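You operate a simulated robot arm through the tools that you are given. There is no shell and no other tool.

The job below is to be done with a simulated two-armed robot. You get a single attempt, and the scene is never put back.

## Task
Press the pane at A and B, then lift it.
Fine: hold each press till its lamp lights and let it up; leave the turntable at B; lift with the grey switch.

The check looks at the end state, three seconds after you hand in, the way a careful person would. Anything else that was tipped, shoved, dropped, spilled or broken makes it a failure.

## Robot
Two 6-joint arms with two-finger grippers on one trunk that stands fixed in place. Base frame: the origin is at the foot of the trunk, x ahead of it, y to its left, z up; the work surface is at about z = 86. Readings come in cm, degrees, newtons and seconds.
The left shoulder is at [3, 17.8, 101.3], the right one opposite. With the tool pointing down near the work surface each hand reaches from about 42 to 84 cm from the base axis, measured 20 degrees to its own side. Payload 2.54 kg a hand.
Tool frame (each hand has its own): the origin (TCP) lies between the finger pads and is the grasp point; the fingertips stand 3 cm ahead of it; z points along the fingers, y is the line along which they close. The gripper opens to 11.6 cm; its body begins 9.5 cm behind the TCP.
Orientation is that of the tool frame in the base frame, as [roll, pitch, yaw] about the fixed x, y, z axes, in that order (R = Rz(yaw) Ry(pitch) Rx(roll)). With the fingers straight down and closing along the base's y, the tool's x points along the base's -x, its y along +y and its z along -z.

## Interface
- The arms move only by the tool arm_command. It takes "left_targets", "right_targets" or both (then of equal length, played together; a hand with none holds still); each is a list of rows, each an object of numbers (a shift or turn left out is 0, a gripper value left out holds the last): "dx", "dy", "dz": the shift along the tool's x, y, z in cm; "rx", "ry", "rz": the turn, a rotation vector about the tool's x, y, z in degrees; "fingers": the opening, from 0 (shut) to 1 (fully open). In form: [{"dx": .., "dy": .., "dz": .., "rx": .., "ry": .., "rz": .., "fingers": ..}, ...]. A call has 1 to 20 rows; each row is the pose to reach, as a shift and turn from the pose commanded when the call began, along the tool's axes at that moment. A row lasts 0.2 s, in which the tool goes at most 5 cm and 8.6 degrees; a call with a longer step from one row to the next is refused whole, and so is a gripper value outside its range. A pose out of reach is approached as far as the arm can. The call stops where the force on the tool passes 90 N (or 10 N more than at its start, if that is more) or the arm is blocked; 0.2 s more then pass. The fingers move at their own pace (about 15.3 cm/s each) and stop on an object; they squeeze with about 44 N. The grip force told is the motor's: it shows also when the fingers shut on nothing. Time passes only in rows, and 0.2 s behind the last, so rows that repeat a pose let the fingers close. The reply holds the time, the measured pose of the TCP, the force on the tool along the base axes, the opening and the grip force, in the units named above and with some noise, with the torque about the TCP (base axes, N m) and any sound that the robot's microphone picked up.
- Cameras (640 x 400 px; columns grow to the right, rows downward): "scene" is now at [2.92, -0, 171.64]; the picture's right is [-0.13, -0.99, 0.00], its down [-0.86, 0.11, -0.50] and it looks along [0.49, -0.06, -0.87] (base axes); focal length 310 px, centre (320, 200). "left" rides on the left gripper at [6.9, 1.5, -12.2] in its tool frame; the picture's right is [-0.21, 0.98, 0.00], its down [-0.83, -0.18, -0.53] and it looks along [-0.52, -0.11, 0.85] (tool axes); focal length 251 px, centre (320, 200). "right" rides on the right gripper at [6.9, -1.5, -12.2] in its tool frame; the picture's right is [0.21, 0.98, 0.00], its down [-0.83, 0.18, -0.53] and it looks along [-0.52, 0.11, 0.85] (tool axes); focal length 251 px, centre (320, 200). There is no depth. A picture from a camera that has moved, and an enlarged one, comes with that camera's place and axes in the base frame and with its lens. The place of the scene camera against the robot may be out by one fixed shift of up to 1.8 cm in any direction.
- capture(camera): a new picture of that camera. No time passes.
- move_column(by): moves the trunk up (or, below 0, down) by that many cm; the arms and the scene camera ride with it, the base frame stays. It gives what a move gives, with no picture.
- aim_head(pan, tilt): turns the head with the scene camera to pan (to the left, within 143 degrees either way) and tilt (down, from -29 to 69), counted from straight ahead of the robot. It gives what a move gives.
- inspect(camera, box): a new picture of the part [left, top, right, bottom] of that camera's present view, enlarged. No time passes.
- sign_off(): hands the job in; it is judged then, once.

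Places have to be worked out from the pictures, the camera data and where the tool is seen. Open the grippers and draw the arms clear of the work before you hand the job in, unless the task says otherwise.

The tools are called after "Emit:" as a command line: name --argument value ..., lists and objects as JSON in quotes. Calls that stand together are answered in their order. arm_command: Moves the arms, as the interface text tells. Its arguments: {"type":"object","properties":{"left_targets":{"type":"array","items":{"type":"object","properties":{"dx":{"type":"number"},"dy":{"type":"number"},"dz":{"type":"number"},"rx":{"type":"number"},"ry":{"type":"number"},"rz":{"type":"number"},"fingers":{"type":"number"}}}},"right_targets":{"type":"array","items":{"type":"object","properties":{"dx":{"type":"number"},"dy":{"type":"number"},"dz":{"type":"number"},"rx":{"type":"number"},"ry":{"type":"number"},"rz":{"type":"number"},"fingers":{"type":"number"}}}}},"required":[]} The other tools are called the same way: move_column (by) moves the trunk up or down; aim_head (pan, tilt) turns the head that bears the scene camera; capture (camera) takes a picture; inspect (camera, box) takes an enlarged picture of a part of a camera's view; sign_off () hands the job in.

At the start:

```text
clock: 0.0
left_tool_pos: [51.88, 32.03, 112.99]
left_orientation: [-180.0, 0.0, -180.0]
left_ft_force: [0.7, -0.4, 0.0]
left_torque: [-0.01, 0.0, 0.0]
left_grip_width: 11.6
left_grasp_force: 0.1
right_tool_pos: [51.17, -5.05, 116.43]
right_orientation: [180.0, 0.0, 179.9]
right_ft_force: [-0.6, 0.2, -0.2]
right_torque: [0.01, 0.03, -0.01]
right_grip_width: 11.62
right_grasp_force: 0.0
trunk travel left (down, up): [-22.5, 31.5]
head pan, tilt (commanded): [-7.3, 60.2]
```

scene: 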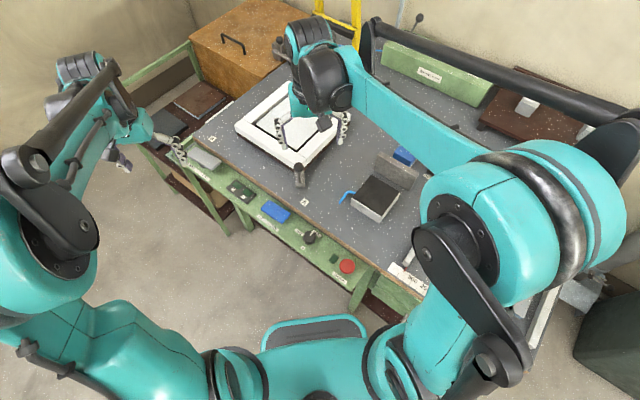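
right: 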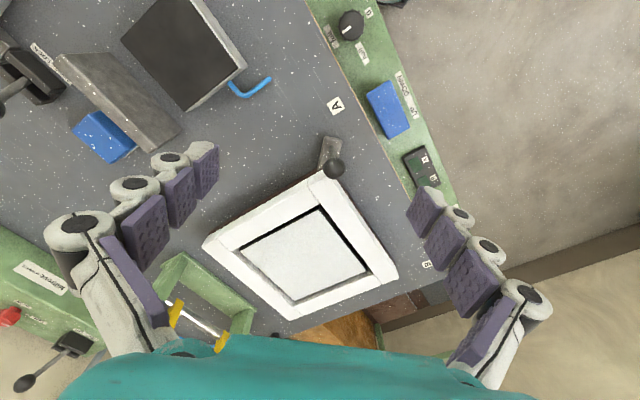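
left: 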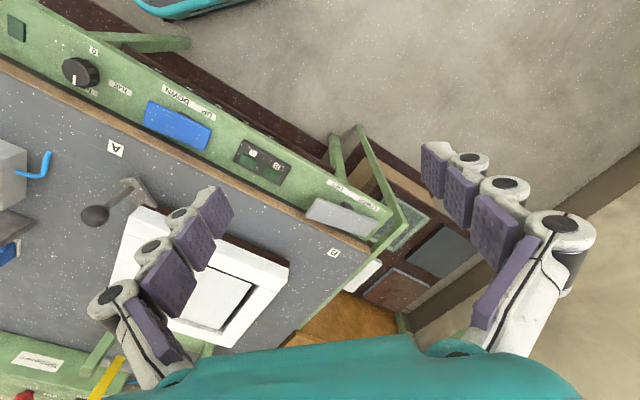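

I see a bench with a front panel carrying a knob, blue rocker, lamp box, grey switch and red button, and a white-framed pane on the bench with a lever. I'll look closer at the labels before moving anything.

Emit:
inspect --camera "right" --box '[300, 0, 480, 112]'

Emit:
inspect --camera "right" --box '[340, 60, 480, 200]'

Emit:
inspect --camera "left" --box '[0, 0, 220, 140]'

Emit:
inspect --camera "left" --box '[200, 120, 420, 260]'

Emit:
inspect --camera "scene" --box '[150, 130, 380, 290]'

Emit:
inspect --camera "scene" --box '[340, 10, 640, 200]'

```text
3.56 times, centred on (390, 56) of right
camera zoom: at [44.23, -6.52, 128.74], right [-0.21, 0.98, 0.0], down [0.83, 0.18, 0.53], along [0.52, 0.11, -0.85], focal length 894 px, centre (71, 712)
```

zoom: 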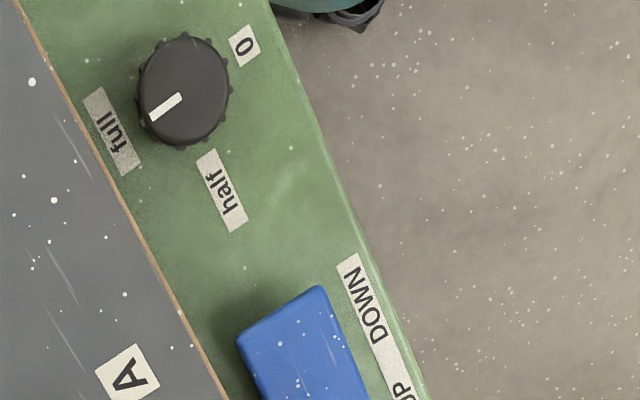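

```text
2.86 times, centred on (410, 130) of right
camera zoom: at [44.23, -6.52, 128.74], right [-0.21, 0.98, 0.0], down [0.83, 0.18, 0.53], along [0.52, 0.11, -0.85], focal length 718 px, centre (63, 400)
```

zoom: 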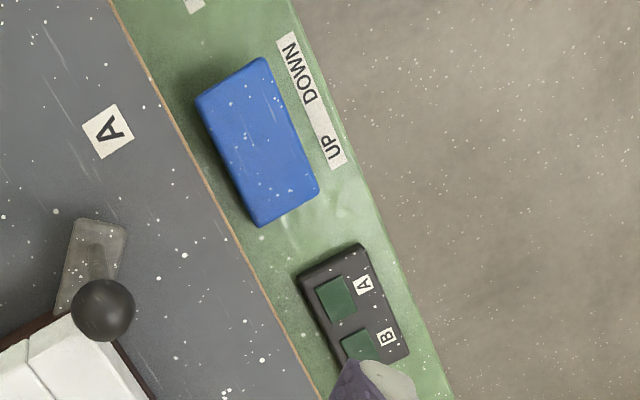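

```text
2.86 times, centred on (110, 70) of left
camera zoom: at [45.14, 33.55, 125.14], right [0.21, 0.98, 0.0], down [0.83, -0.18, 0.53], along [0.52, -0.11, -0.85], focal length 718 px, centre (920, 571)
```

zoom: 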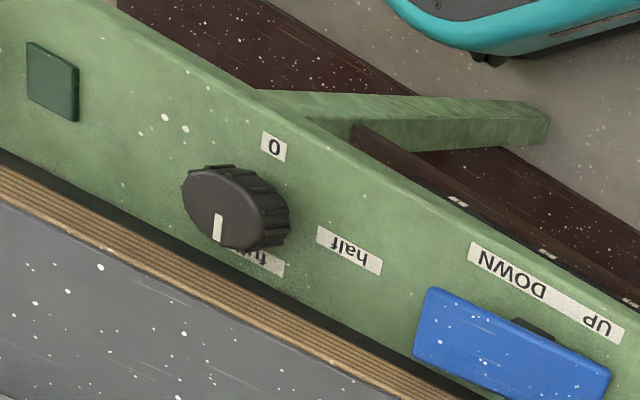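

```text
2.86 times, centred on (310, 190) of left
camera zoom: at [45.14, 33.55, 125.14], right [0.21, 0.98, 0.0], down [0.83, -0.18, 0.53], along [0.52, -0.11, -0.85], focal length 718 px, centre (349, 229)
```

zoom: 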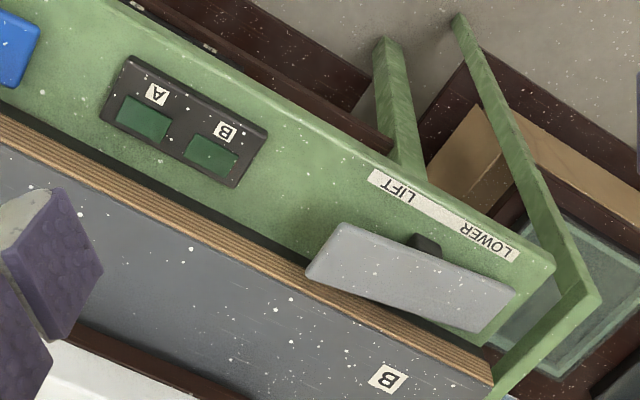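

```text
2.50 times, centred on (265, 210) of scene
camera zoom: at [2.92, 0.0, 171.64], right [-0.13, -0.99, 0.0], down [-0.86, 0.11, -0.5], along [0.49, -0.06, -0.87], focal length 774 px, centre (458, 175)
```

zoom: 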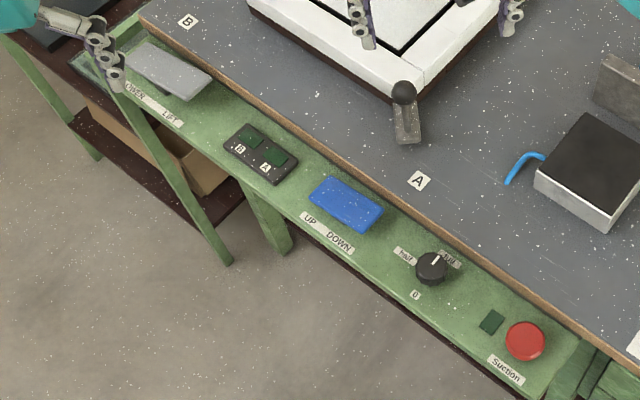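

```text
2.11 times, centred on (490, 105) of scene
camera zoom: at [2.92, 0.0, 171.64], right [-0.13, -0.99, 0.0], down [-0.86, 0.11, -0.5], along [0.49, -0.06, -0.87], focal length 652 px, centre (-38, 400)
```

zoom: 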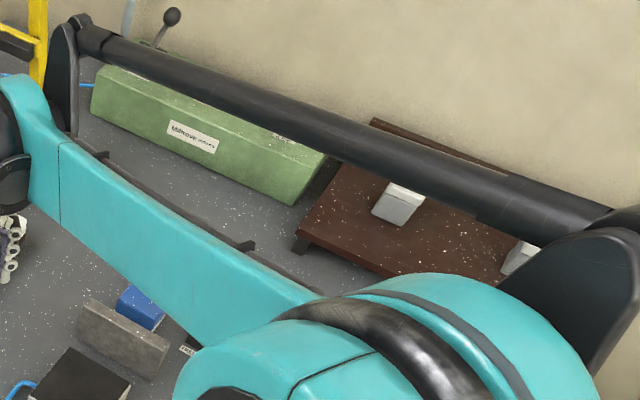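

The panel has Suction (red), knob at "full", UP/DOWN blue rocker, A/B lamps, LIFT/LOWER grey rocker; the turntable has a handle and marks A and B. I'll turn the head to survey the rest of the rig.

Emit:
aim_head --pan 10 --tilt 40

Emit:
capture --camera "scene"

Emit:
inspect --camera "right" --box '[0, 220, 140, 400]'

Emit:
inspect --camera "right" --box '[0, 0, 280, 180]'

Emit:
inspect --camera "right" --box '[140, 120, 460, 340]'

```text
clock: 0.8
left_tool_pos: [52.0, 32.1, 112.97]
left_orientation: [180.0, 0.0, 179.9]
left_ft_force: [-0.6, -0.6, -0.1]
left_torque: [-0.01, 0.02, 0.03]
left_grip_width: 11.59
left_grasp_force: 0.1
right_tool_pos: [51.14, -5.13, 116.48]
right_orientation: [-180.0, 0.0, -180.0]
right_ft_force: [0.4, -0.3, -0.5]
right_torque: [0.01, 0.0, 0.0]
right_grip_width: 11.57
right_grasp_force: 0.1
trunk travel left (down, up): [-22.5, 31.5]
head pan, tilt (commanded): [10.0, 40.0]
```

```text
taken
camera scene: at [4.7, 2.31, 174.33], right [0.17, -0.98, 0.0], down [-0.63, -0.11, -0.77], along [0.75, 0.13, -0.64], focal length 310 px, centre (320, 200)
```

scene: 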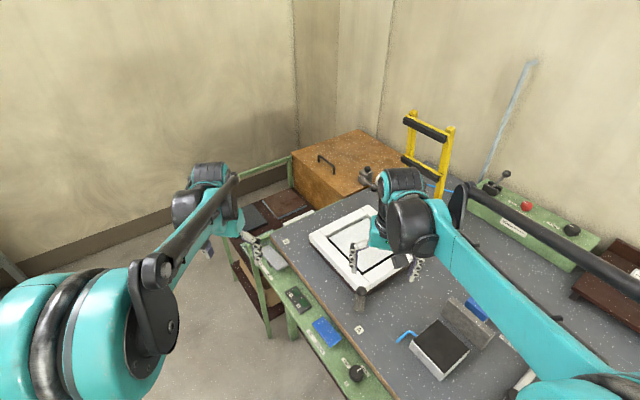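

```text
2.22 times, centred on (70, 310) of right
camera zoom: at [44.23, -6.52, 128.73], right [-0.21, 0.98, 0.0], down [0.83, 0.18, 0.53], along [0.52, 0.11, -0.85], focal length 559 px, centre (876, -44)
```

zoom: 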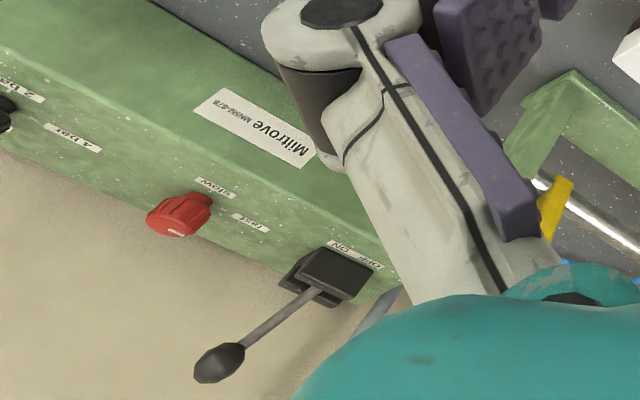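

```text
2.22 times, centred on (140, 90) of right
camera zoom: at [44.23, -6.52, 128.73], right [-0.21, 0.98, 0.0], down [0.83, 0.18, 0.53], along [0.52, 0.11, -0.85], focal length 559 px, centre (720, 444)
```

zoom: 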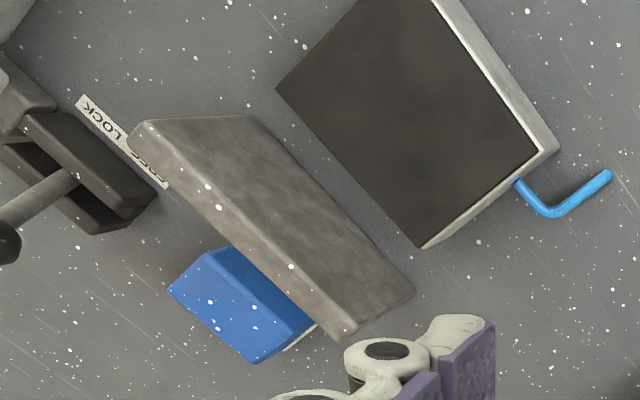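

```text
1.82 times, centred on (300, 230) of right
camera zoom: at [44.23, -6.52, 128.73], right [-0.21, 0.98, 0.0], down [0.83, 0.18, 0.53], along [0.52, 0.11, -0.85], focal length 457 px, centre (356, 146)
```

zoom: 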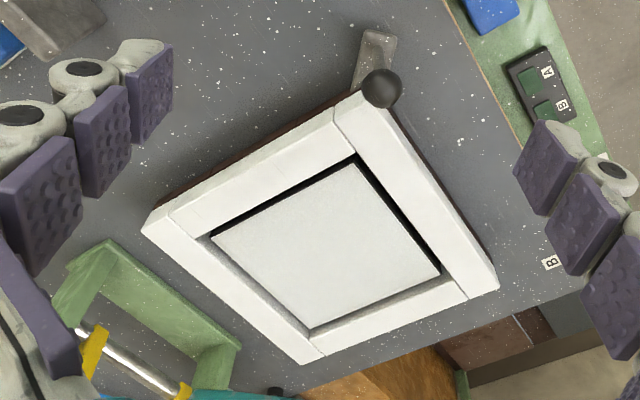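

The rear green box (Miltrove) has an ON/OFF lever, red slow/fast knob and a bar knob; a LOCK/FREE lever sits on the bench. I'll move the right arm up and to the right, out of the view, to see the rest.

Emit:
arm_command --right_targets '[{"dz": -4}, {"dz": -8}, {"dz": -10, "dy": -4}, {"dz": -10, "dy": -8}, {"dz": -10, "dy": -12}, {"dz": -10, "dy": -16}, {"dz": -10, "dy": -20}, {"dz": -10, "dy": -24}]'

Emit:
capture --camera "scene"

Emit:
capture --camera "right"

```text
clock: 2.6
left_tool_pos: [51.99, 31.92, 113.13]
left_orientation: [179.9, 0.1, -180.0]
left_ft_force: [0.6, 0.4, 0.5]
left_torque: [0.0, -0.01, 0.03]
left_grip_width: 11.59
left_grasp_force: 0.0
right_tool_pos: [51.01, -29.14, 126.43]
right_orientation: [180.0, 0.0, 180.0]
right_ft_force: [0.2, -0.3, 0.1]
right_torque: [0.03, -0.01, 0.04]
right_grip_width: 11.6
right_grasp_force: 0.1
trunk travel left (down, up): [-22.5, 31.5]
head pan, tilt (commanded): [10.0, 40.0]
```

```text
taken
camera scene: at [4.74, 2.15, 174.33], right [0.17, -0.98, 0.0], down [-0.63, -0.11, -0.77], along [0.75, 0.13, -0.64], focal length 310 px, centre (320, 200)
```

scene: 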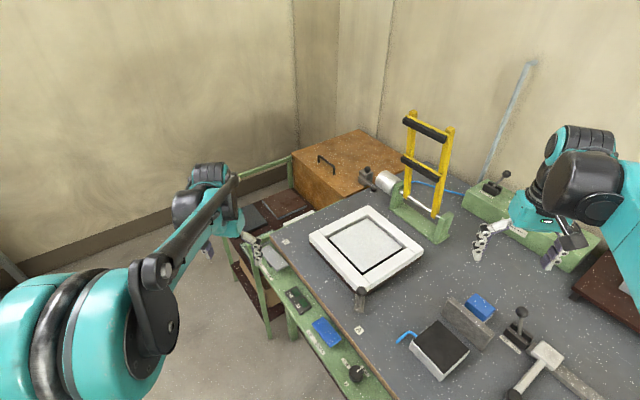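

```text
taken
camera right: at [44.17, -30.69, 138.68], right [-0.21, 0.98, 0.0], down [0.83, 0.18, 0.53], along [0.52, 0.12, -0.85], focal length 251 px, centre (320, 200)
```

right: 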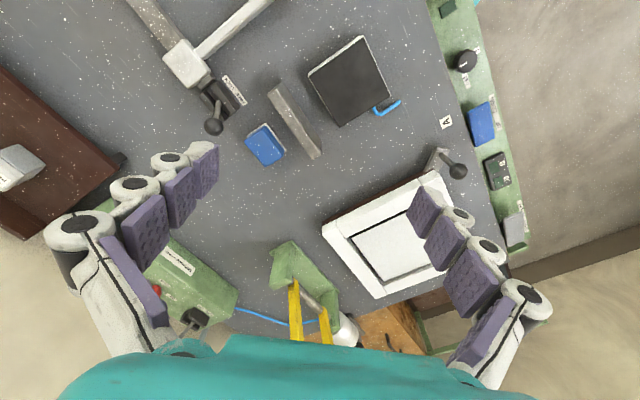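

Emit:
inspect --camera "scene" --box '[280, 90, 520, 260]'

Emit:
inspect --camera "scene" --box '[380, 250, 640, 400]'

Emit:
inspect --camera "scene" --box '[440, 150, 640, 300]'

Emit:
inspect --camera "right" --box '[100, 0, 420, 180]'

Emit:
inspect --camera "right" --box '[220, 180, 460, 360]'

```text
2.35 times, centred on (400, 175) of scene
camera zoom: at [4.74, 2.15, 174.33], right [0.17, -0.98, 0.0], down [-0.63, -0.11, -0.77], along [0.75, 0.13, -0.64], focal length 728 px, centre (132, 259)
```

zoom: 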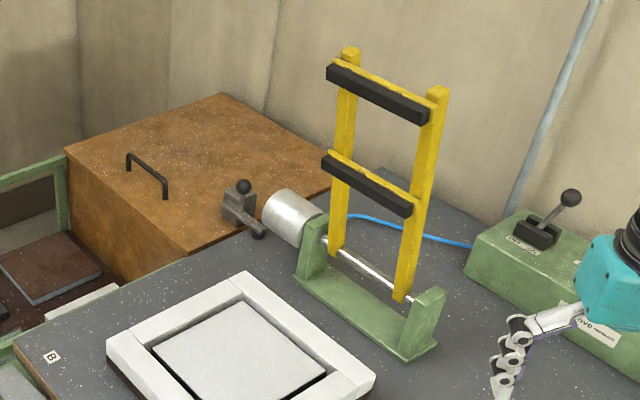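

```text
2.46 times, centred on (510, 325) of scene
camera zoom: at [4.74, 2.15, 174.33], right [0.17, -0.98, 0.0], down [-0.63, -0.11, -0.77], along [0.75, 0.13, -0.64], focal length 762 px, centre (-148, -108)
```

zoom: 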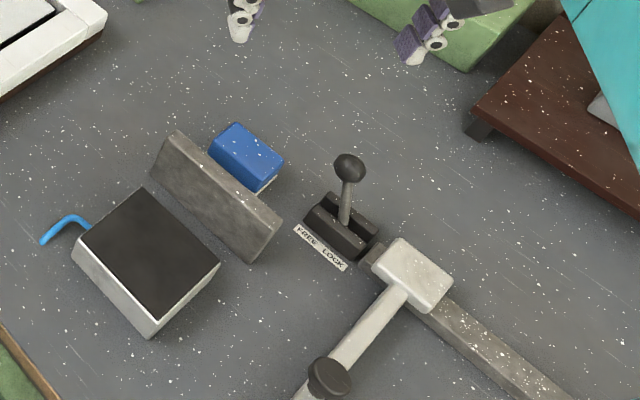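

```text
2.67 times, centred on (540, 225) of scene
camera zoom: at [4.74, 2.15, 174.33], right [0.17, -0.98, 0.0], down [-0.63, -0.11, -0.77], along [0.75, 0.13, -0.64], focal length 826 px, centre (-267, 133)
```

zoom: 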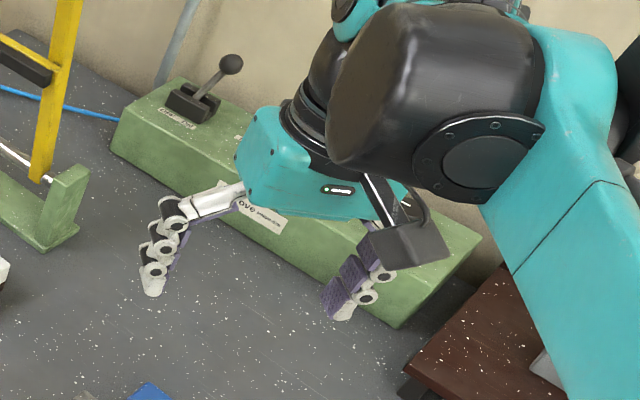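

```text
2.00 times, centred on (260, 90) of right
camera zoom: at [44.17, -30.69, 138.68], right [-0.21, 0.98, 0.0], down [0.83, 0.18, 0.53], along [0.52, 0.12, -0.85], focal length 503 px, centre (440, 420)
```

zoom: 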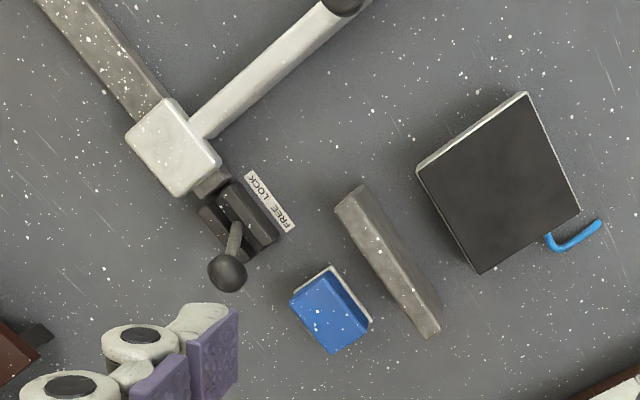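

```text
2.22 times, centred on (340, 270) of right
camera zoom: at [44.17, -30.69, 138.68], right [-0.21, 0.98, 0.0], down [0.83, 0.18, 0.53], along [0.52, 0.12, -0.85], focal length 559 px, centre (276, 44)
```

zoom: 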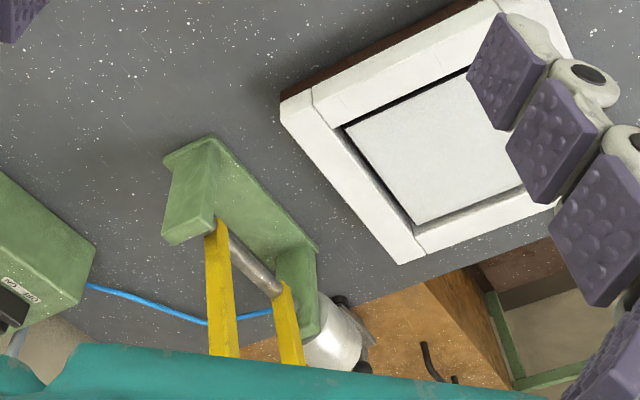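

The yellow frame with two black bars looks like a hinged press driven by the silver actuator, fed by the blue hose from the green Miltrove box; the turntable handle now points at A. I'll zoom in on the actuator, the ON/OFF lever, and the turntable handle.

Emit:
inspect --camera "scene" --box '[350, 150, 430, 200]'

Emit:
inspect --camera "scene" --box '[460, 160, 540, 210]'

Emit:
inspect --camera "scene" --box '[300, 200, 440, 320]'

Emit:
inspect --camera "left" --box '[60, 160, 320, 360]'

Emit:
inspect --camera "right" --box '[130, 240, 240, 330]'

```text
8.00 times, centred on (390, 175) of scene
camera zoom: at [4.74, 2.15, 174.33], right [0.17, -0.98, 0.0], down [-0.63, -0.11, -0.77], along [0.75, 0.13, -0.64], focal length 2477 px, centre (-240, 400)
```

zoom: 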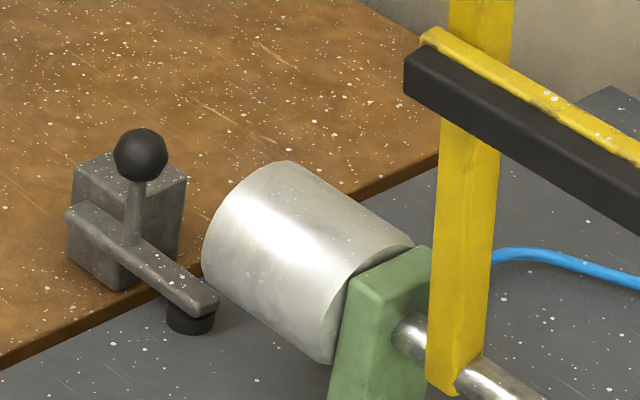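

```text
8.00 times, centred on (500, 185) of scene
camera zoom: at [4.74, 2.15, 174.33], right [0.17, -0.98, 0.0], down [-0.63, -0.11, -0.77], along [0.75, 0.13, -0.64], focal length 2477 px, centre (-1120, 320)
```

zoom: 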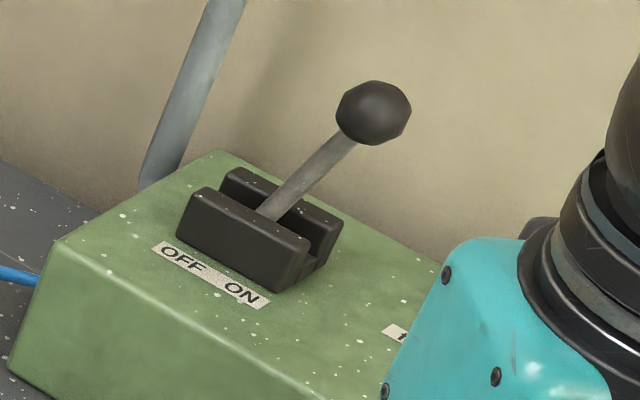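

```text
3.33 times, centred on (370, 260) of scene
camera zoom: at [4.74, 2.15, 174.33], right [0.17, -0.98, 0.0], down [-0.63, -0.11, -0.77], along [0.75, 0.13, -0.64], focal length 1032 px, centre (153, 0)
```

zoom: 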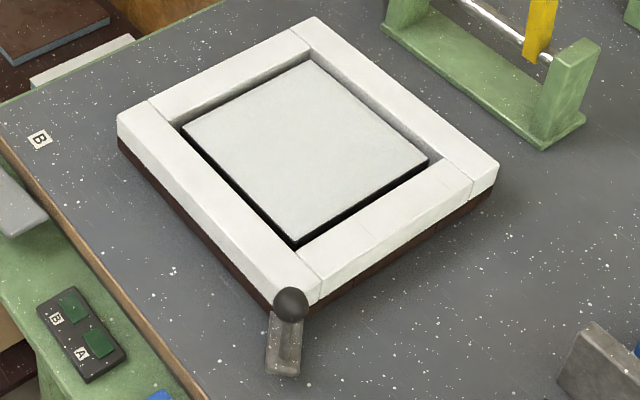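

```text
2.00 times, centred on (190, 260) of left
camera zoom: at [45.17, 33.43, 125.16], right [0.21, 0.98, 0.0], down [0.83, -0.18, 0.53], along [0.52, -0.11, -0.85], focal length 503 px, centre (580, 80)
```

zoom: 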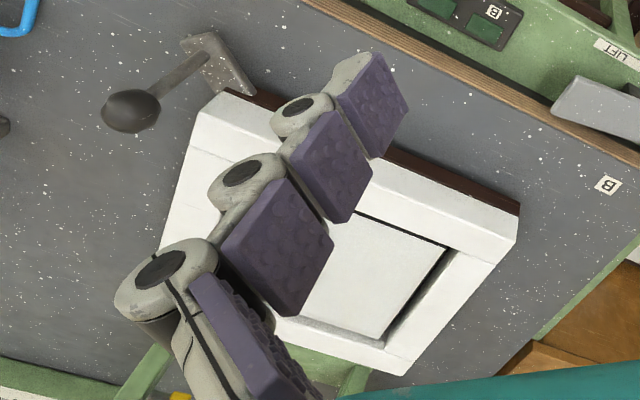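

```text
4.44 times, centred on (185, 285) of right
camera zoom: at [44.17, -30.69, 138.68], right [-0.21, 0.98, 0.0], down [0.83, 0.18, 0.53], along [0.52, 0.12, -0.85], focal length 1118 px, centre (920, -178)
```

zoom: 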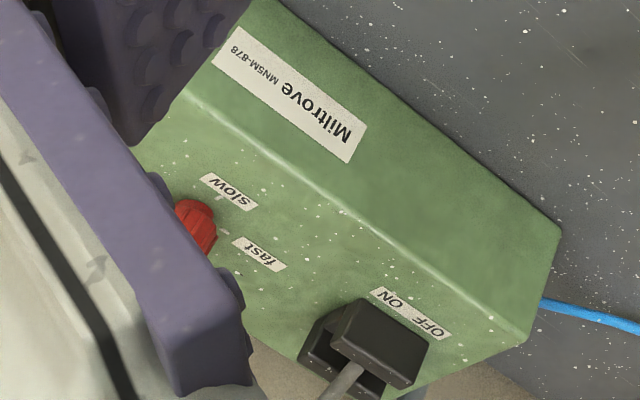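

Triangulating from the gripper cameras: blue rocker ≈ (51.6, 7.5, 82), lamp box ≈ (61.5, 19, 80.5), grey rocker ≈ (77, 31, 81), turntable centre ≈ (82.4, -2), ball handle ≈ (58.5, -1.4, 96.5) pointing at A. I'll tilt the head down to study the panel in detail.

Emit:
aim_head --pan 0 --tilt 58

Emit:
capture --camera "scene"

```text
clock: 3.4
left_tool_pos: [51.92, 32.04, 112.92]
left_orientation: [179.9, 0.0, 179.9]
left_ft_force: [-0.1, -0.5, -0.2]
left_torque: [0.01, 0.0, -0.01]
left_grip_width: 11.59
left_grasp_force: 0.0
right_tool_pos: [51.05, -29.01, 126.63]
right_orientation: [-179.9, 0.0, -180.0]
right_ft_force: [0.6, 0.2, -0.2]
right_torque: [-0.02, 0.0, -0.02]
right_grip_width: 11.6
right_grasp_force: 0.0
trunk travel left (down, up): [-22.5, 31.5]
head pan, tilt (commanded): [0.0, 58.0]
```

```text
taken
camera scene: at [3.23, 0.83, 171.9], right [0.0, -1.0, 0.0], down [-0.85, 0.0, -0.53], along [0.53, 0.0, -0.85], focal length 310 px, centre (320, 200)
```

scene: 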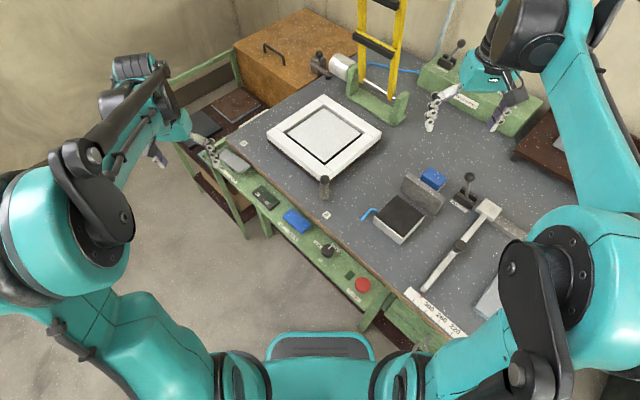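

Emit:
inspect --camera "scene" --box '[300, 220, 400, 310]'

Emit:
inspect --camera "scene" --box '[240, 170, 340, 260]'

Emit:
inspect --camera "scene" --box '[180, 130, 280, 210]'

Emit:
inspect --camera "scene" --box '[380, 150, 540, 350]'

Emit:
inspect --camera "scene" --box '[400, 30, 560, 130]'

```text
4.44 times, centred on (350, 265) of scene
camera zoom: at [3.23, 0.83, 171.9], right [0.0, -1.0, 0.0], down [-0.85, 0.0, -0.53], along [0.53, 0.0, -0.85], focal length 1376 px, centre (187, -89)
```

zoom: 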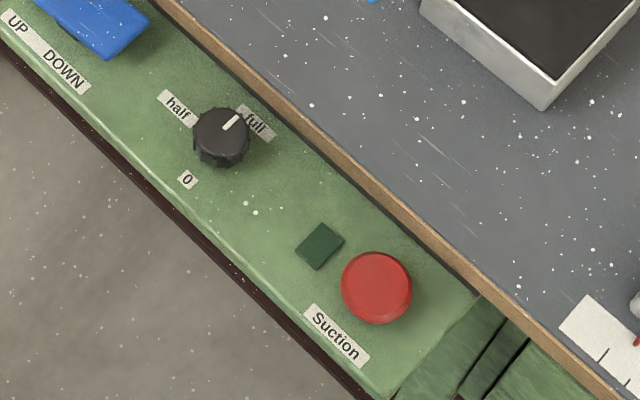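

```text
4.44 times, centred on (290, 215) of scene
camera zoom: at [3.23, 0.83, 171.9], right [0.0, -1.0, 0.0], down [-0.85, 0.0, -0.53], along [0.53, 0.0, -0.85], focal length 1376 px, centre (453, 133)
```

zoom: 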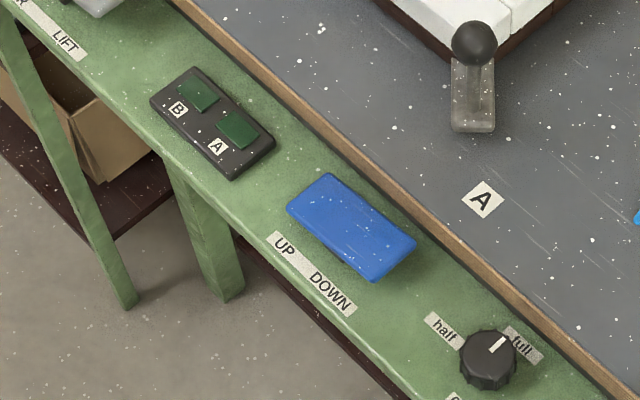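

```text
5.00 times, centred on (230, 170) of scene
camera zoom: at [3.23, 0.83, 171.9], right [0.0, -1.0, 0.0], down [-0.85, 0.0, -0.53], along [0.53, 0.0, -0.85], focal length 1548 px, centre (770, 350)
```

zoom: 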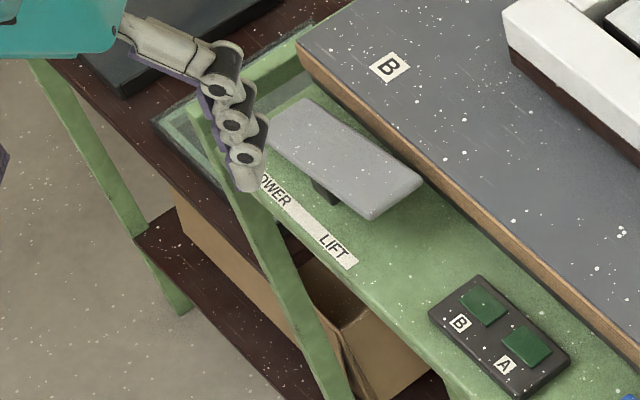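

```text
2.00 times, centred on (460, 250) of scene
camera zoom: at [3.23, 0.83, 171.9], right [0.0, -1.0, 0.0], down [-0.85, 0.0, -0.53], along [0.53, 0.0, -0.85], focal length 619 px, centre (40, 100)
```

zoom: 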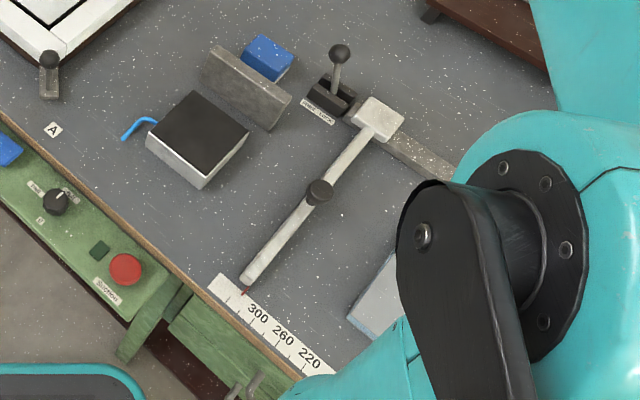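

```text
4.00 times, centred on (480, 80) of scene
camera zoom: at [3.23, 0.83, 171.9], right [0.0, -1.0, 0.0], down [-0.85, 0.0, -0.53], along [0.53, 0.0, -0.85], focal length 1238 px, centre (-320, 680)
```

zoom: 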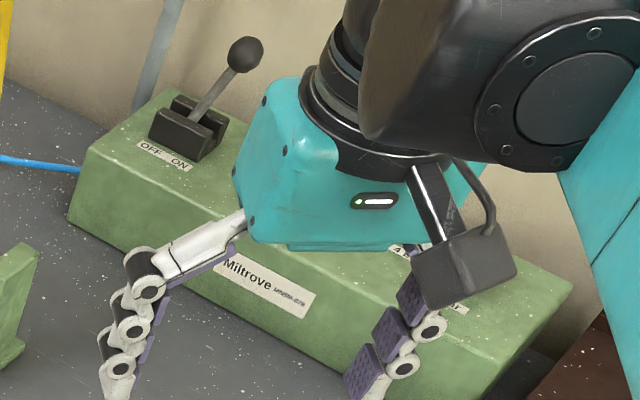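

Both rockers look latched (blue tilted to UP, grey tilted to LOWER), the air lever leans to ON, suction lamp is dark and the knob sits at full. Next I'll bring the left hand, closed and turned to the panel's direction, above the DOWN end of the blue rocker for a close look.

Emit:
arm_command --left_targets '[{"dx": 0.3, "dy": -3.8, "dz": 1, "rz": 6, "fingers": 0}, {"dx": 0.6, "dy": -7.6, "dz": 2, "rz": 12, "fingers": 0}, {"dx": 0.9, "dy": -11.4, "dz": 3, "rz": 18, "fingers": 0}, {"dx": 1.2, "dy": -15.2, "dz": 4, "rz": 24, "fingers": 0}, {"dx": 1.5, "dy": -19, "dz": 5, "rz": 30, "fingers": 0}, {"dx": 1.8, "dy": -22.8, "dz": 6, "rz": 36, "fingers": 0}, {"dx": 2, "dy": -26.5, "dz": 7, "rz": 41, "fingers": 0}, {"dx": 2, "dy": -26.5, "dz": 7, "rz": 41, "fingers": 0}]'

Emit:
capture --camera "left"

Emit:
capture --camera "scene"

```text
clock: 5.2
left_tool_pos: [50.03, 5.59, 105.89]
left_orientation: [180.0, -0.1, 138.9]
left_ft_force: [0.5, 1.0, -0.2]
left_torque: [-0.03, 0.0, 0.02]
left_grip_width: 0.0
left_grasp_force: 28.4
right_tool_pos: [51.04, -28.95, 126.56]
right_orientation: [-180.0, 0.0, -180.0]
right_ft_force: [0.8, 0.3, -0.1]
right_torque: [-0.02, 0.01, 0.03]
right_grip_width: 11.6
right_grasp_force: 0.0
trunk travel left (down, up): [-22.5, 31.5]
head pan, tilt (commanded): [0.0, 58.0]
```

```text
taken
camera left: at [45.82, 11.17, 118.08], right [0.8, 0.6, 0.0], down [0.5, -0.68, 0.53], along [0.32, -0.43, -0.85], focal length 251 px, centre (320, 200)
```

left: 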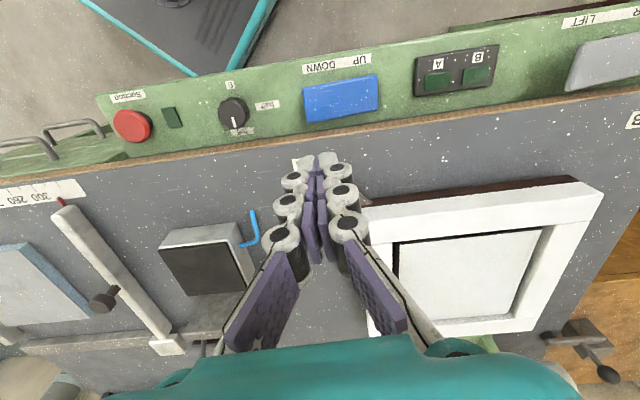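

```text
taken
camera scene: at [3.19, 0.93, 171.9], right [0.0, -1.0, 0.0], down [-0.85, 0.0, -0.53], along [0.53, 0.0, -0.85], focal length 310 px, centre (320, 200)
```

scene: 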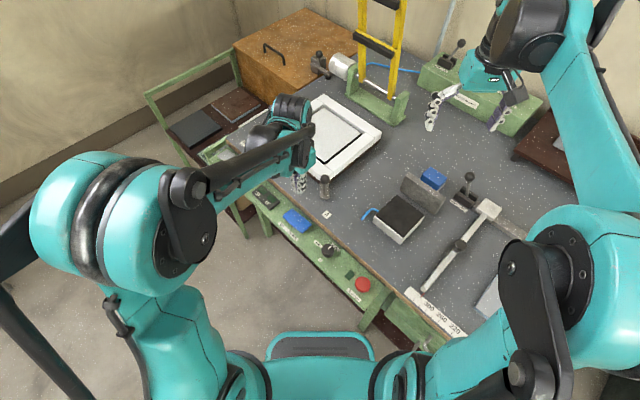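

The panel runs at 45° and the DOWN end is at about (49.8, 5.5), right under my left hand. Before pressing, I'll check the air box settings by shifting the right hand a bit for a clear view.

Emit:
arm_command --right_targets '[{"dx": 4}, {"dx": 8}, {"dx": 10, "dy": -4}, {"dx": 10, "dy": -8}]'

Emit:
capture --camera "right"

Emit:
inspect --camera "scene" --box '[400, 30, 560, 130]'

```text
clock: 6.2
left_tool_pos: [50.06, 5.59, 105.9]
left_orientation: [-179.9, -0.1, 138.9]
left_ft_force: [0.2, -0.4, 0.4]
left_torque: [0.02, 0.02, 0.02]
left_grip_width: 0.0
left_grasp_force: 28.7
right_tool_pos: [41.18, -37.32, 126.6]
right_orientation: [180.0, 0.0, 180.0]
right_ft_force: [0.1, -0.2, -0.9]
right_torque: [-0.01, -0.01, -0.01]
right_grip_width: 11.61
right_grasp_force: 0.0
trunk travel left (down, up): [-22.5, 31.5]
head pan, tilt (commanded): [0.0, 58.0]
```

```text
taken
camera right: at [34.29, -38.71, 138.71], right [-0.21, 0.98, 0.0], down [0.83, 0.18, 0.53], along [0.52, 0.11, -0.85], focal length 251 px, centre (320, 200)
```

right: 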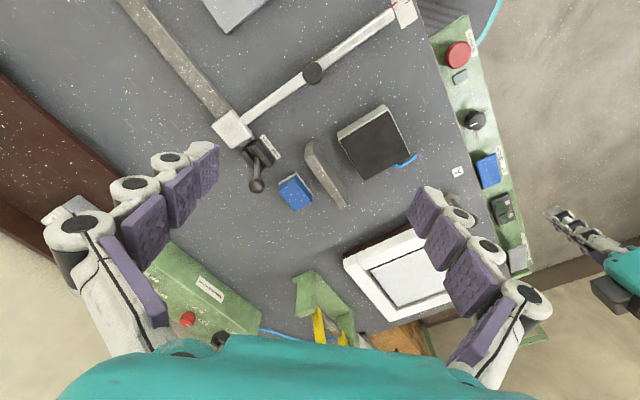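

```text
4.00 times, centred on (480, 80) of scene
camera zoom: at [3.31, 0.73, 171.89], right [0.0, -1.0, 0.0], down [-0.85, 0.0, -0.53], along [0.53, 0.0, -0.85], focal length 1238 px, centre (-320, 680)
```

zoom: 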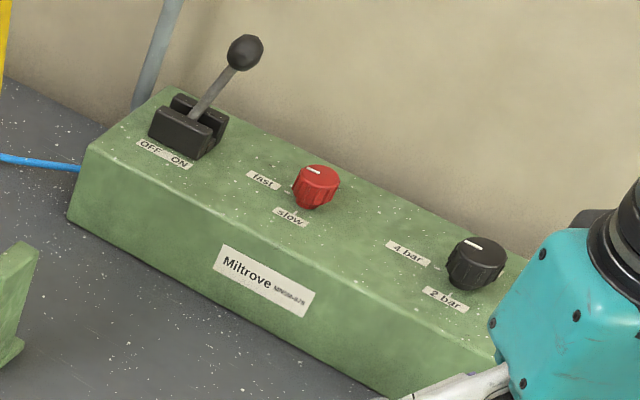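

The air box is ON, fast, 4 bar, so I leave it alone. Now I lower the left fingertips to just above the DOWN end of the blue rocker.

Emit:
arm_command --left_targets '[{"dz": 4}, {"dz": 8}, {"dz": 12}, {"dz": 15}, {"dz": 17}]'

Emit:
capture --camera "left"

Emit:
inspect --camera "scene" --box '[220, 150, 380, 260]'

```text
clock: 7.4
left_tool_pos: [49.91, 5.62, 88.98]
left_orientation: [-180.0, 0.0, 139.0]
left_ft_force: [-0.3, -0.2, -0.2]
left_torque: [-0.02, 0.01, 0.05]
left_grip_width: 0.0
left_grasp_force: 28.3
right_tool_pos: [41.11, -37.13, 126.54]
right_orientation: [179.9, 0.0, -180.0]
right_ft_force: [0.0, -0.1, 0.6]
right_torque: [0.02, 0.02, -0.02]
right_grip_width: 11.6
right_grasp_force: 0.2
trunk travel left (down, up): [-22.5, 31.5]
head pan, tilt (commanded): [0.0, 58.0]
```

```text
taken
camera left: at [45.82, 11.25, 101.1], right [0.8, 0.6, 0.0], down [0.5, -0.68, 0.53], along [0.32, -0.43, -0.85], focal length 251 px, centre (320, 200)
```

left: 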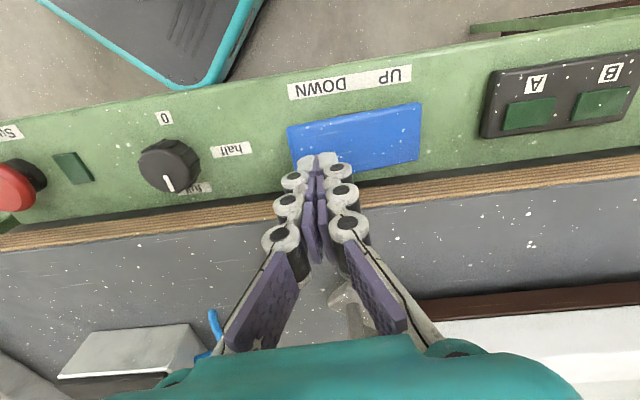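

```text
3.64 times, centred on (300, 205) of scene
camera zoom: at [3.26, 0.83, 171.9], right [0.0, -1.0, 0.0], down [-0.85, 0.0, -0.53], along [0.53, 0.0, -0.85], focal length 1126 px, centre (393, 182)
```

zoom: 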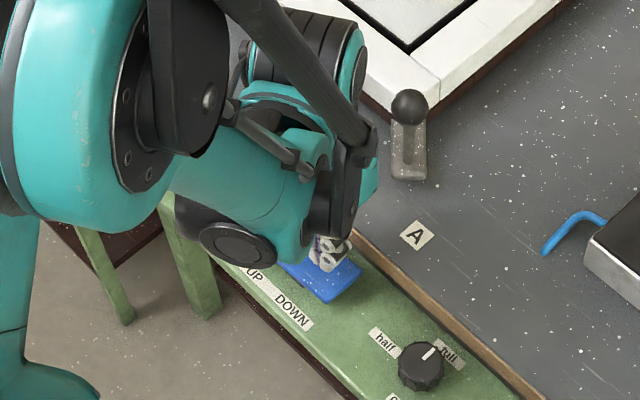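

The fingertips are over the raised DOWN end, about a quarter in from its edge. I'll lower slowly, watching the force for contact.

Emit:
arm_command --left_targets '[{"dz": 0.5}, {"dz": 1.0}, {"dz": 1.5}, {"dz": 2.0}]'

Emit:
capture --camera "left"

```text
clock: 8.4
left_tool_pos: [49.79, 5.52, 86.96]
left_orientation: [180.0, 0.1, 139.1]
left_ft_force: [-0.6, 0.1, -0.5]
left_torque: [-0.02, -0.04, 0.0]
left_grip_width: 0.02
left_grasp_force: 28.1
right_tool_pos: [41.14, -37.19, 126.52]
right_orientation: [-180.0, 0.1, 180.0]
right_ft_force: [0.6, 0.3, -0.2]
right_torque: [-0.03, 0.04, -0.02]
right_grip_width: 11.61
right_grasp_force: 0.2
trunk travel left (down, up): [-22.5, 31.5]
head pan, tilt (commanded): [0.0, 58.0]
```

```text
taken
camera left: at [45.82, 11.2, 99.14], right [0.8, 0.6, 0.0], down [0.5, -0.68, 0.53], along [0.32, -0.43, -0.85], focal length 251 px, centre (320, 200)
```

left: 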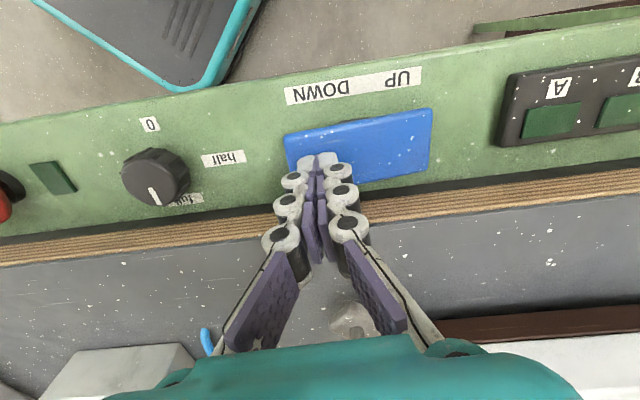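

No contact yet at tip z ≈ 84. I continue down in small steps.

Emit:
arm_command --left_targets '[{"dz": 0.4}, {"dz": 0.8}, {"dz": 1.2}]'

Emit:
capture --camera "left"

Emit:
capture --camera "scene"

```text
clock: 9.2
left_tool_pos: [50.01, 5.57, 85.79]
left_orientation: [180.0, 0.0, 139.0]
left_ft_force: [-0.2, -0.8, 0.0]
left_torque: [-0.01, -0.05, -0.03]
left_grip_width: 0.0
left_grasp_force: 28.7
right_tool_pos: [41.16, -37.18, 126.6]
right_orientation: [-180.0, 0.0, 180.0]
right_ft_force: [0.1, -0.1, 0.3]
right_torque: [0.0, 0.02, -0.01]
right_grip_width: 11.59
right_grasp_force: 0.2
trunk travel left (down, up): [-22.5, 31.5]
head pan, tilt (commanded): [0.0, 58.0]
```

```text
taken
camera left: at [45.86, 11.23, 97.92], right [0.8, 0.6, 0.0], down [0.5, -0.68, 0.53], along [0.32, -0.43, -0.85], focal length 251 px, centre (320, 200)
```

left: 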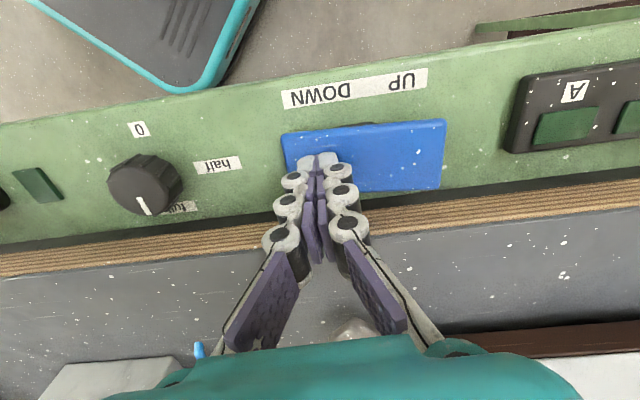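

```text
taken
camera scene: at [3.25, 0.84, 171.89], right [0.0, -1.0, 0.0], down [-0.85, 0.0, -0.53], along [0.53, 0.0, -0.85], focal length 310 px, centre (320, 200)
```

scene: 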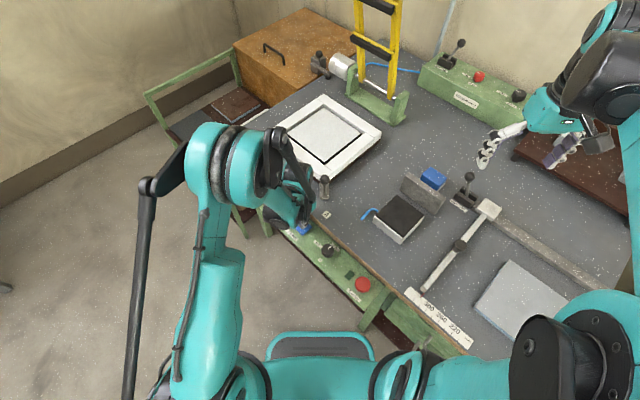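

The UP end of the rocker seems to have risen a little while the force still reads about zero; the press is still upright. I'll press a bit further and watch.

Emit:
arm_command --left_targets '[{"dz": 0.3}, {"dz": 0.6}]'

Emit:
capture --camera "left"

Emit:
capture --camera "scene"

```text
clock: 9.8
left_tool_pos: [49.93, 5.54, 85.52]
left_orientation: [179.7, 0.2, 139.0]
left_ft_force: [16.9, -0.2, 84.2]
left_torque: [0.34, -1.08, -0.09]
left_grip_width: 0.01
left_grasp_force: 28.3
right_tool_pos: [40.74, -37.18, 126.84]
right_orientation: [180.0, 0.3, -180.0]
right_ft_force: [0.2, 0.3, 0.0]
right_torque: [0.0, 0.01, 0.0]
right_grip_width: 11.6
right_grasp_force: 0.1
trunk travel left (down, up): [-22.5, 31.5]
head pan, tilt (commanded): [0.0, 58.0]
```

```text
taken
camera left: at [45.68, 11.19, 97.7], right [0.8, 0.6, 0.01], down [0.5, -0.68, 0.54], along [0.32, -0.43, -0.84], focal length 251 px, centre (320, 200)
```

left: 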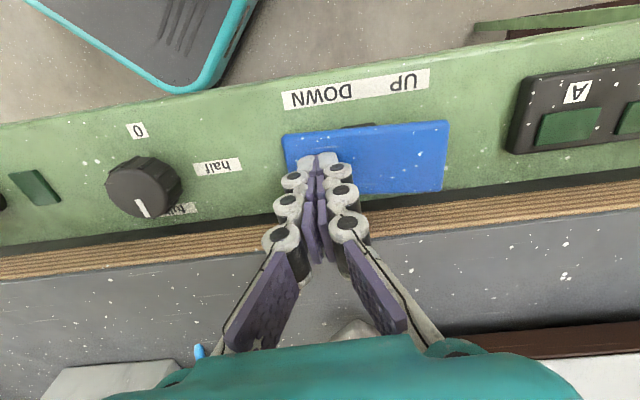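

```text
taken
camera scene: at [2.71, 0.74, 172.01], right [0.0, -1.0, 0.0], down [-0.85, 0.0, -0.53], along [0.53, 0.0, -0.85], focal length 310 px, centre (320, 200)
```

scene: 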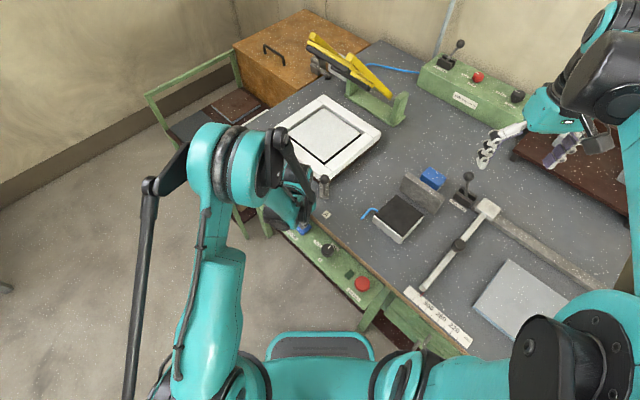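

The press is swinging down; force is 84 N because the rocker has bottomed, so I ease off slightly and hold while it comes down.

Emit:
arm_command --left_targets '[{"dz": -0.2}, {"dz": -0.2}, {"dz": -0.2}, {"dz": -0.2}, {"dz": -0.2}]'

Emit:
capture --camera "left"

Emit:
capture --camera "scene"

```text
clock: 11.0
left_tool_pos: [49.71, 5.59, 85.69]
left_orientation: [180.0, 0.1, 139.0]
left_ft_force: [14.6, 0.4, 67.6]
left_torque: [0.25, -0.91, -0.08]
left_grip_width: 0.02
left_grasp_force: 28.1
right_tool_pos: [40.77, -37.14, 126.59]
right_orientation: [-179.9, 0.2, -179.9]
right_ft_force: [0.4, 0.0, 1.0]
right_torque: [-0.02, -0.02, 0.0]
right_grip_width: 11.58
right_grasp_force: 0.1
trunk travel left (down, up): [-22.5, 31.5]
head pan, tilt (commanded): [0.0, 58.0]
```

```text
taken
camera left: at [45.62, 11.16, 97.71], right [0.8, 0.6, 0.0], down [0.5, -0.68, 0.54], along [0.32, -0.43, -0.84], focal length 251 px, centre (320, 200)
```

left: 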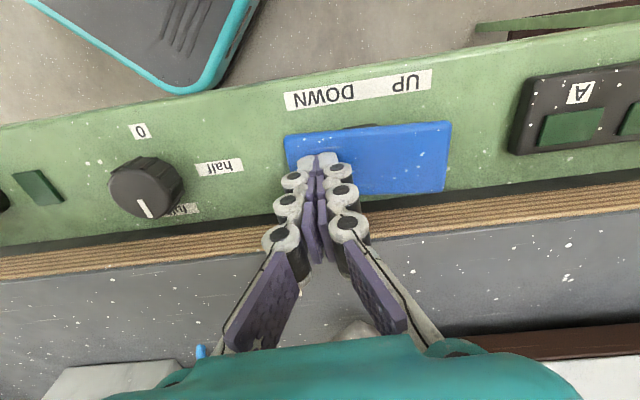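

```text
taken
camera scene: at [2.78, 0.75, 171.92], right [0.0, -1.0, 0.0], down [-0.85, 0.0, -0.53], along [0.53, 0.0, -0.85], focal length 310 px, centre (320, 200)
```

scene: 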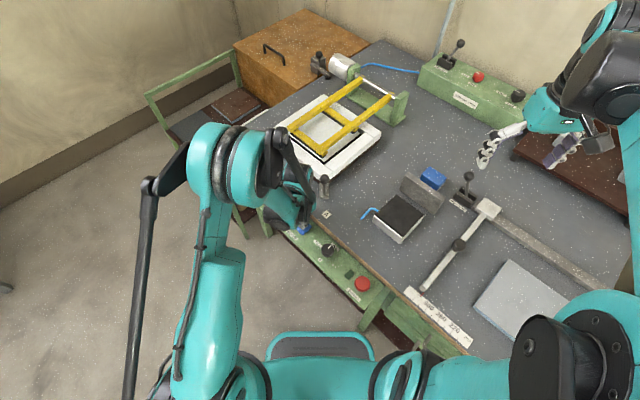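

The press is down on the pane; lamp A is still dark. I keep holding with a lighter push.

Emit:
arm_command --left_targets '[{"dz": -0.15}, {"dz": -0.15}, {"dz": -0.15}, {"dz": -0.15}, {"dz": -0.15}, {"dz": -0.15}, {"dz": -0.15}, {"dz": -0.15}]'

Emit:
capture --camera "left"

Emit:
inspect --camera "scene" --box '[240, 50, 440, 190]'

```text
clock: 12.8
left_tool_pos: [49.67, 5.43, 85.59]
left_orientation: [180.0, 0.0, 138.9]
left_ft_force: [-8.5, -2.9, 19.7]
left_torque: [-0.04, 0.08, -0.01]
left_grip_width: 0.0
left_grasp_force: 28.8
right_tool_pos: [40.92, -37.15, 126.61]
right_orientation: [-180.0, 0.1, -180.0]
right_ft_force: [0.0, 0.3, -0.1]
right_torque: [0.01, 0.0, 0.02]
right_grip_width: 11.58
right_grasp_force: 0.0
trunk travel left (down, up): [-22.5, 31.5]
head pan, tilt (commanded): [0.0, 58.0]
```

```text
taken
camera left: at [45.63, 11.16, 97.77], right [0.8, 0.6, 0.0], down [0.5, -0.68, 0.53], along [0.32, -0.43, -0.85], focal length 251 px, centre (320, 200)
```

left: 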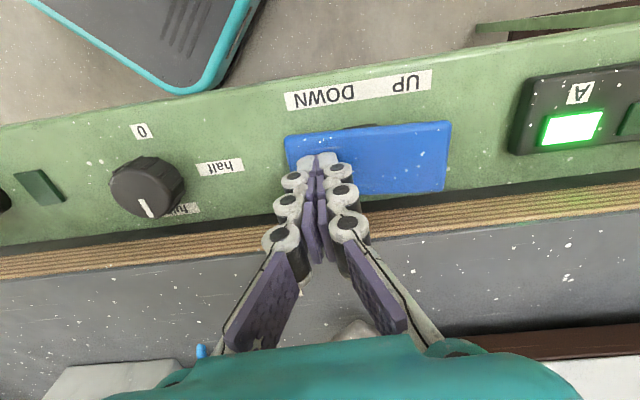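

```text
2.86 times, centred on (340, 120) of scene
camera zoom: at [2.9, 0.76, 171.9], right [0.0, -1.0, 0.0], down [-0.85, 0.0, -0.53], along [0.53, 0.0, -0.85], focal length 885 px, centre (263, 429)
```

zoom: 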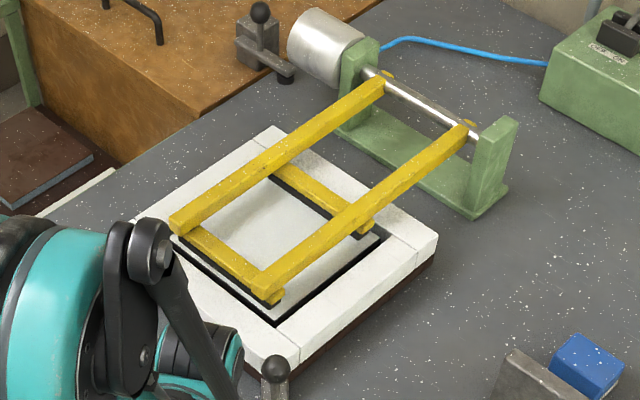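

Lamp A is lit. I raise the hand off the rocker and see whether it stays latched or springs back.

Emit:
arm_command --left_targets '[{"dz": -1.5}, {"dz": -3.5}, {"dz": -3.5}]'

Emit:
capture --camera "left"

Emit:
capture --camera "scene"

```text
clock: 13.6
left_tool_pos: [50.05, 5.48, 88.89]
left_orientation: [-179.9, 0.0, 139.1]
left_ft_force: [0.5, 0.1, 1.0]
left_torque: [0.0, 0.0, -0.01]
left_grip_width: 0.03
left_grasp_force: 28.6
right_tool_pos: [41.09, -37.05, 126.5]
right_orientation: [-180.0, -0.1, 179.9]
right_ft_force: [0.2, -0.6, 0.2]
right_torque: [0.01, 0.0, 0.03]
right_grip_width: 11.59
right_grasp_force: 0.1
trunk travel left (down, up): [-22.5, 31.5]
head pan, tilt (commanded): [0.0, 58.0]
```

```text
taken
camera left: at [45.93, 11.21, 101.14], right [0.8, 0.6, 0.0], down [0.5, -0.68, 0.53], along [0.32, -0.43, -0.85], focal length 251 px, centre (320, 200)
```

left: 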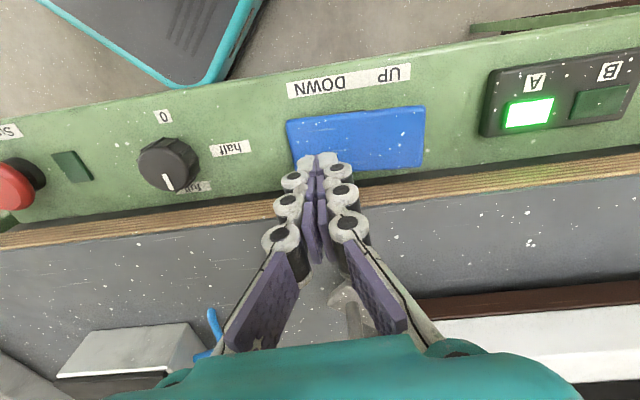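

```text
taken
camera scene: at [3.29, 0.84, 171.89], right [0.0, -1.0, 0.0], down [-0.85, 0.0, -0.53], along [0.53, 0.0, -0.85], focal length 310 px, centre (320, 200)
```

scene: 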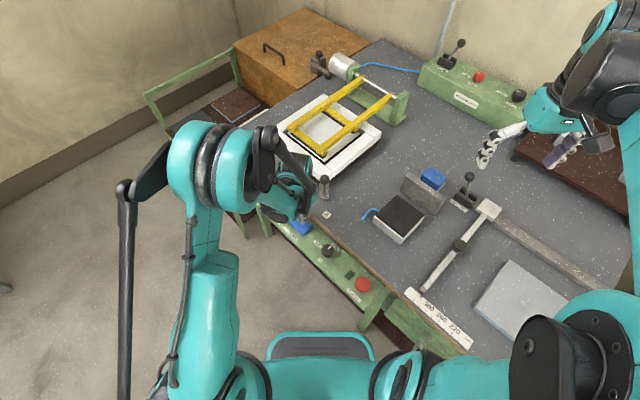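

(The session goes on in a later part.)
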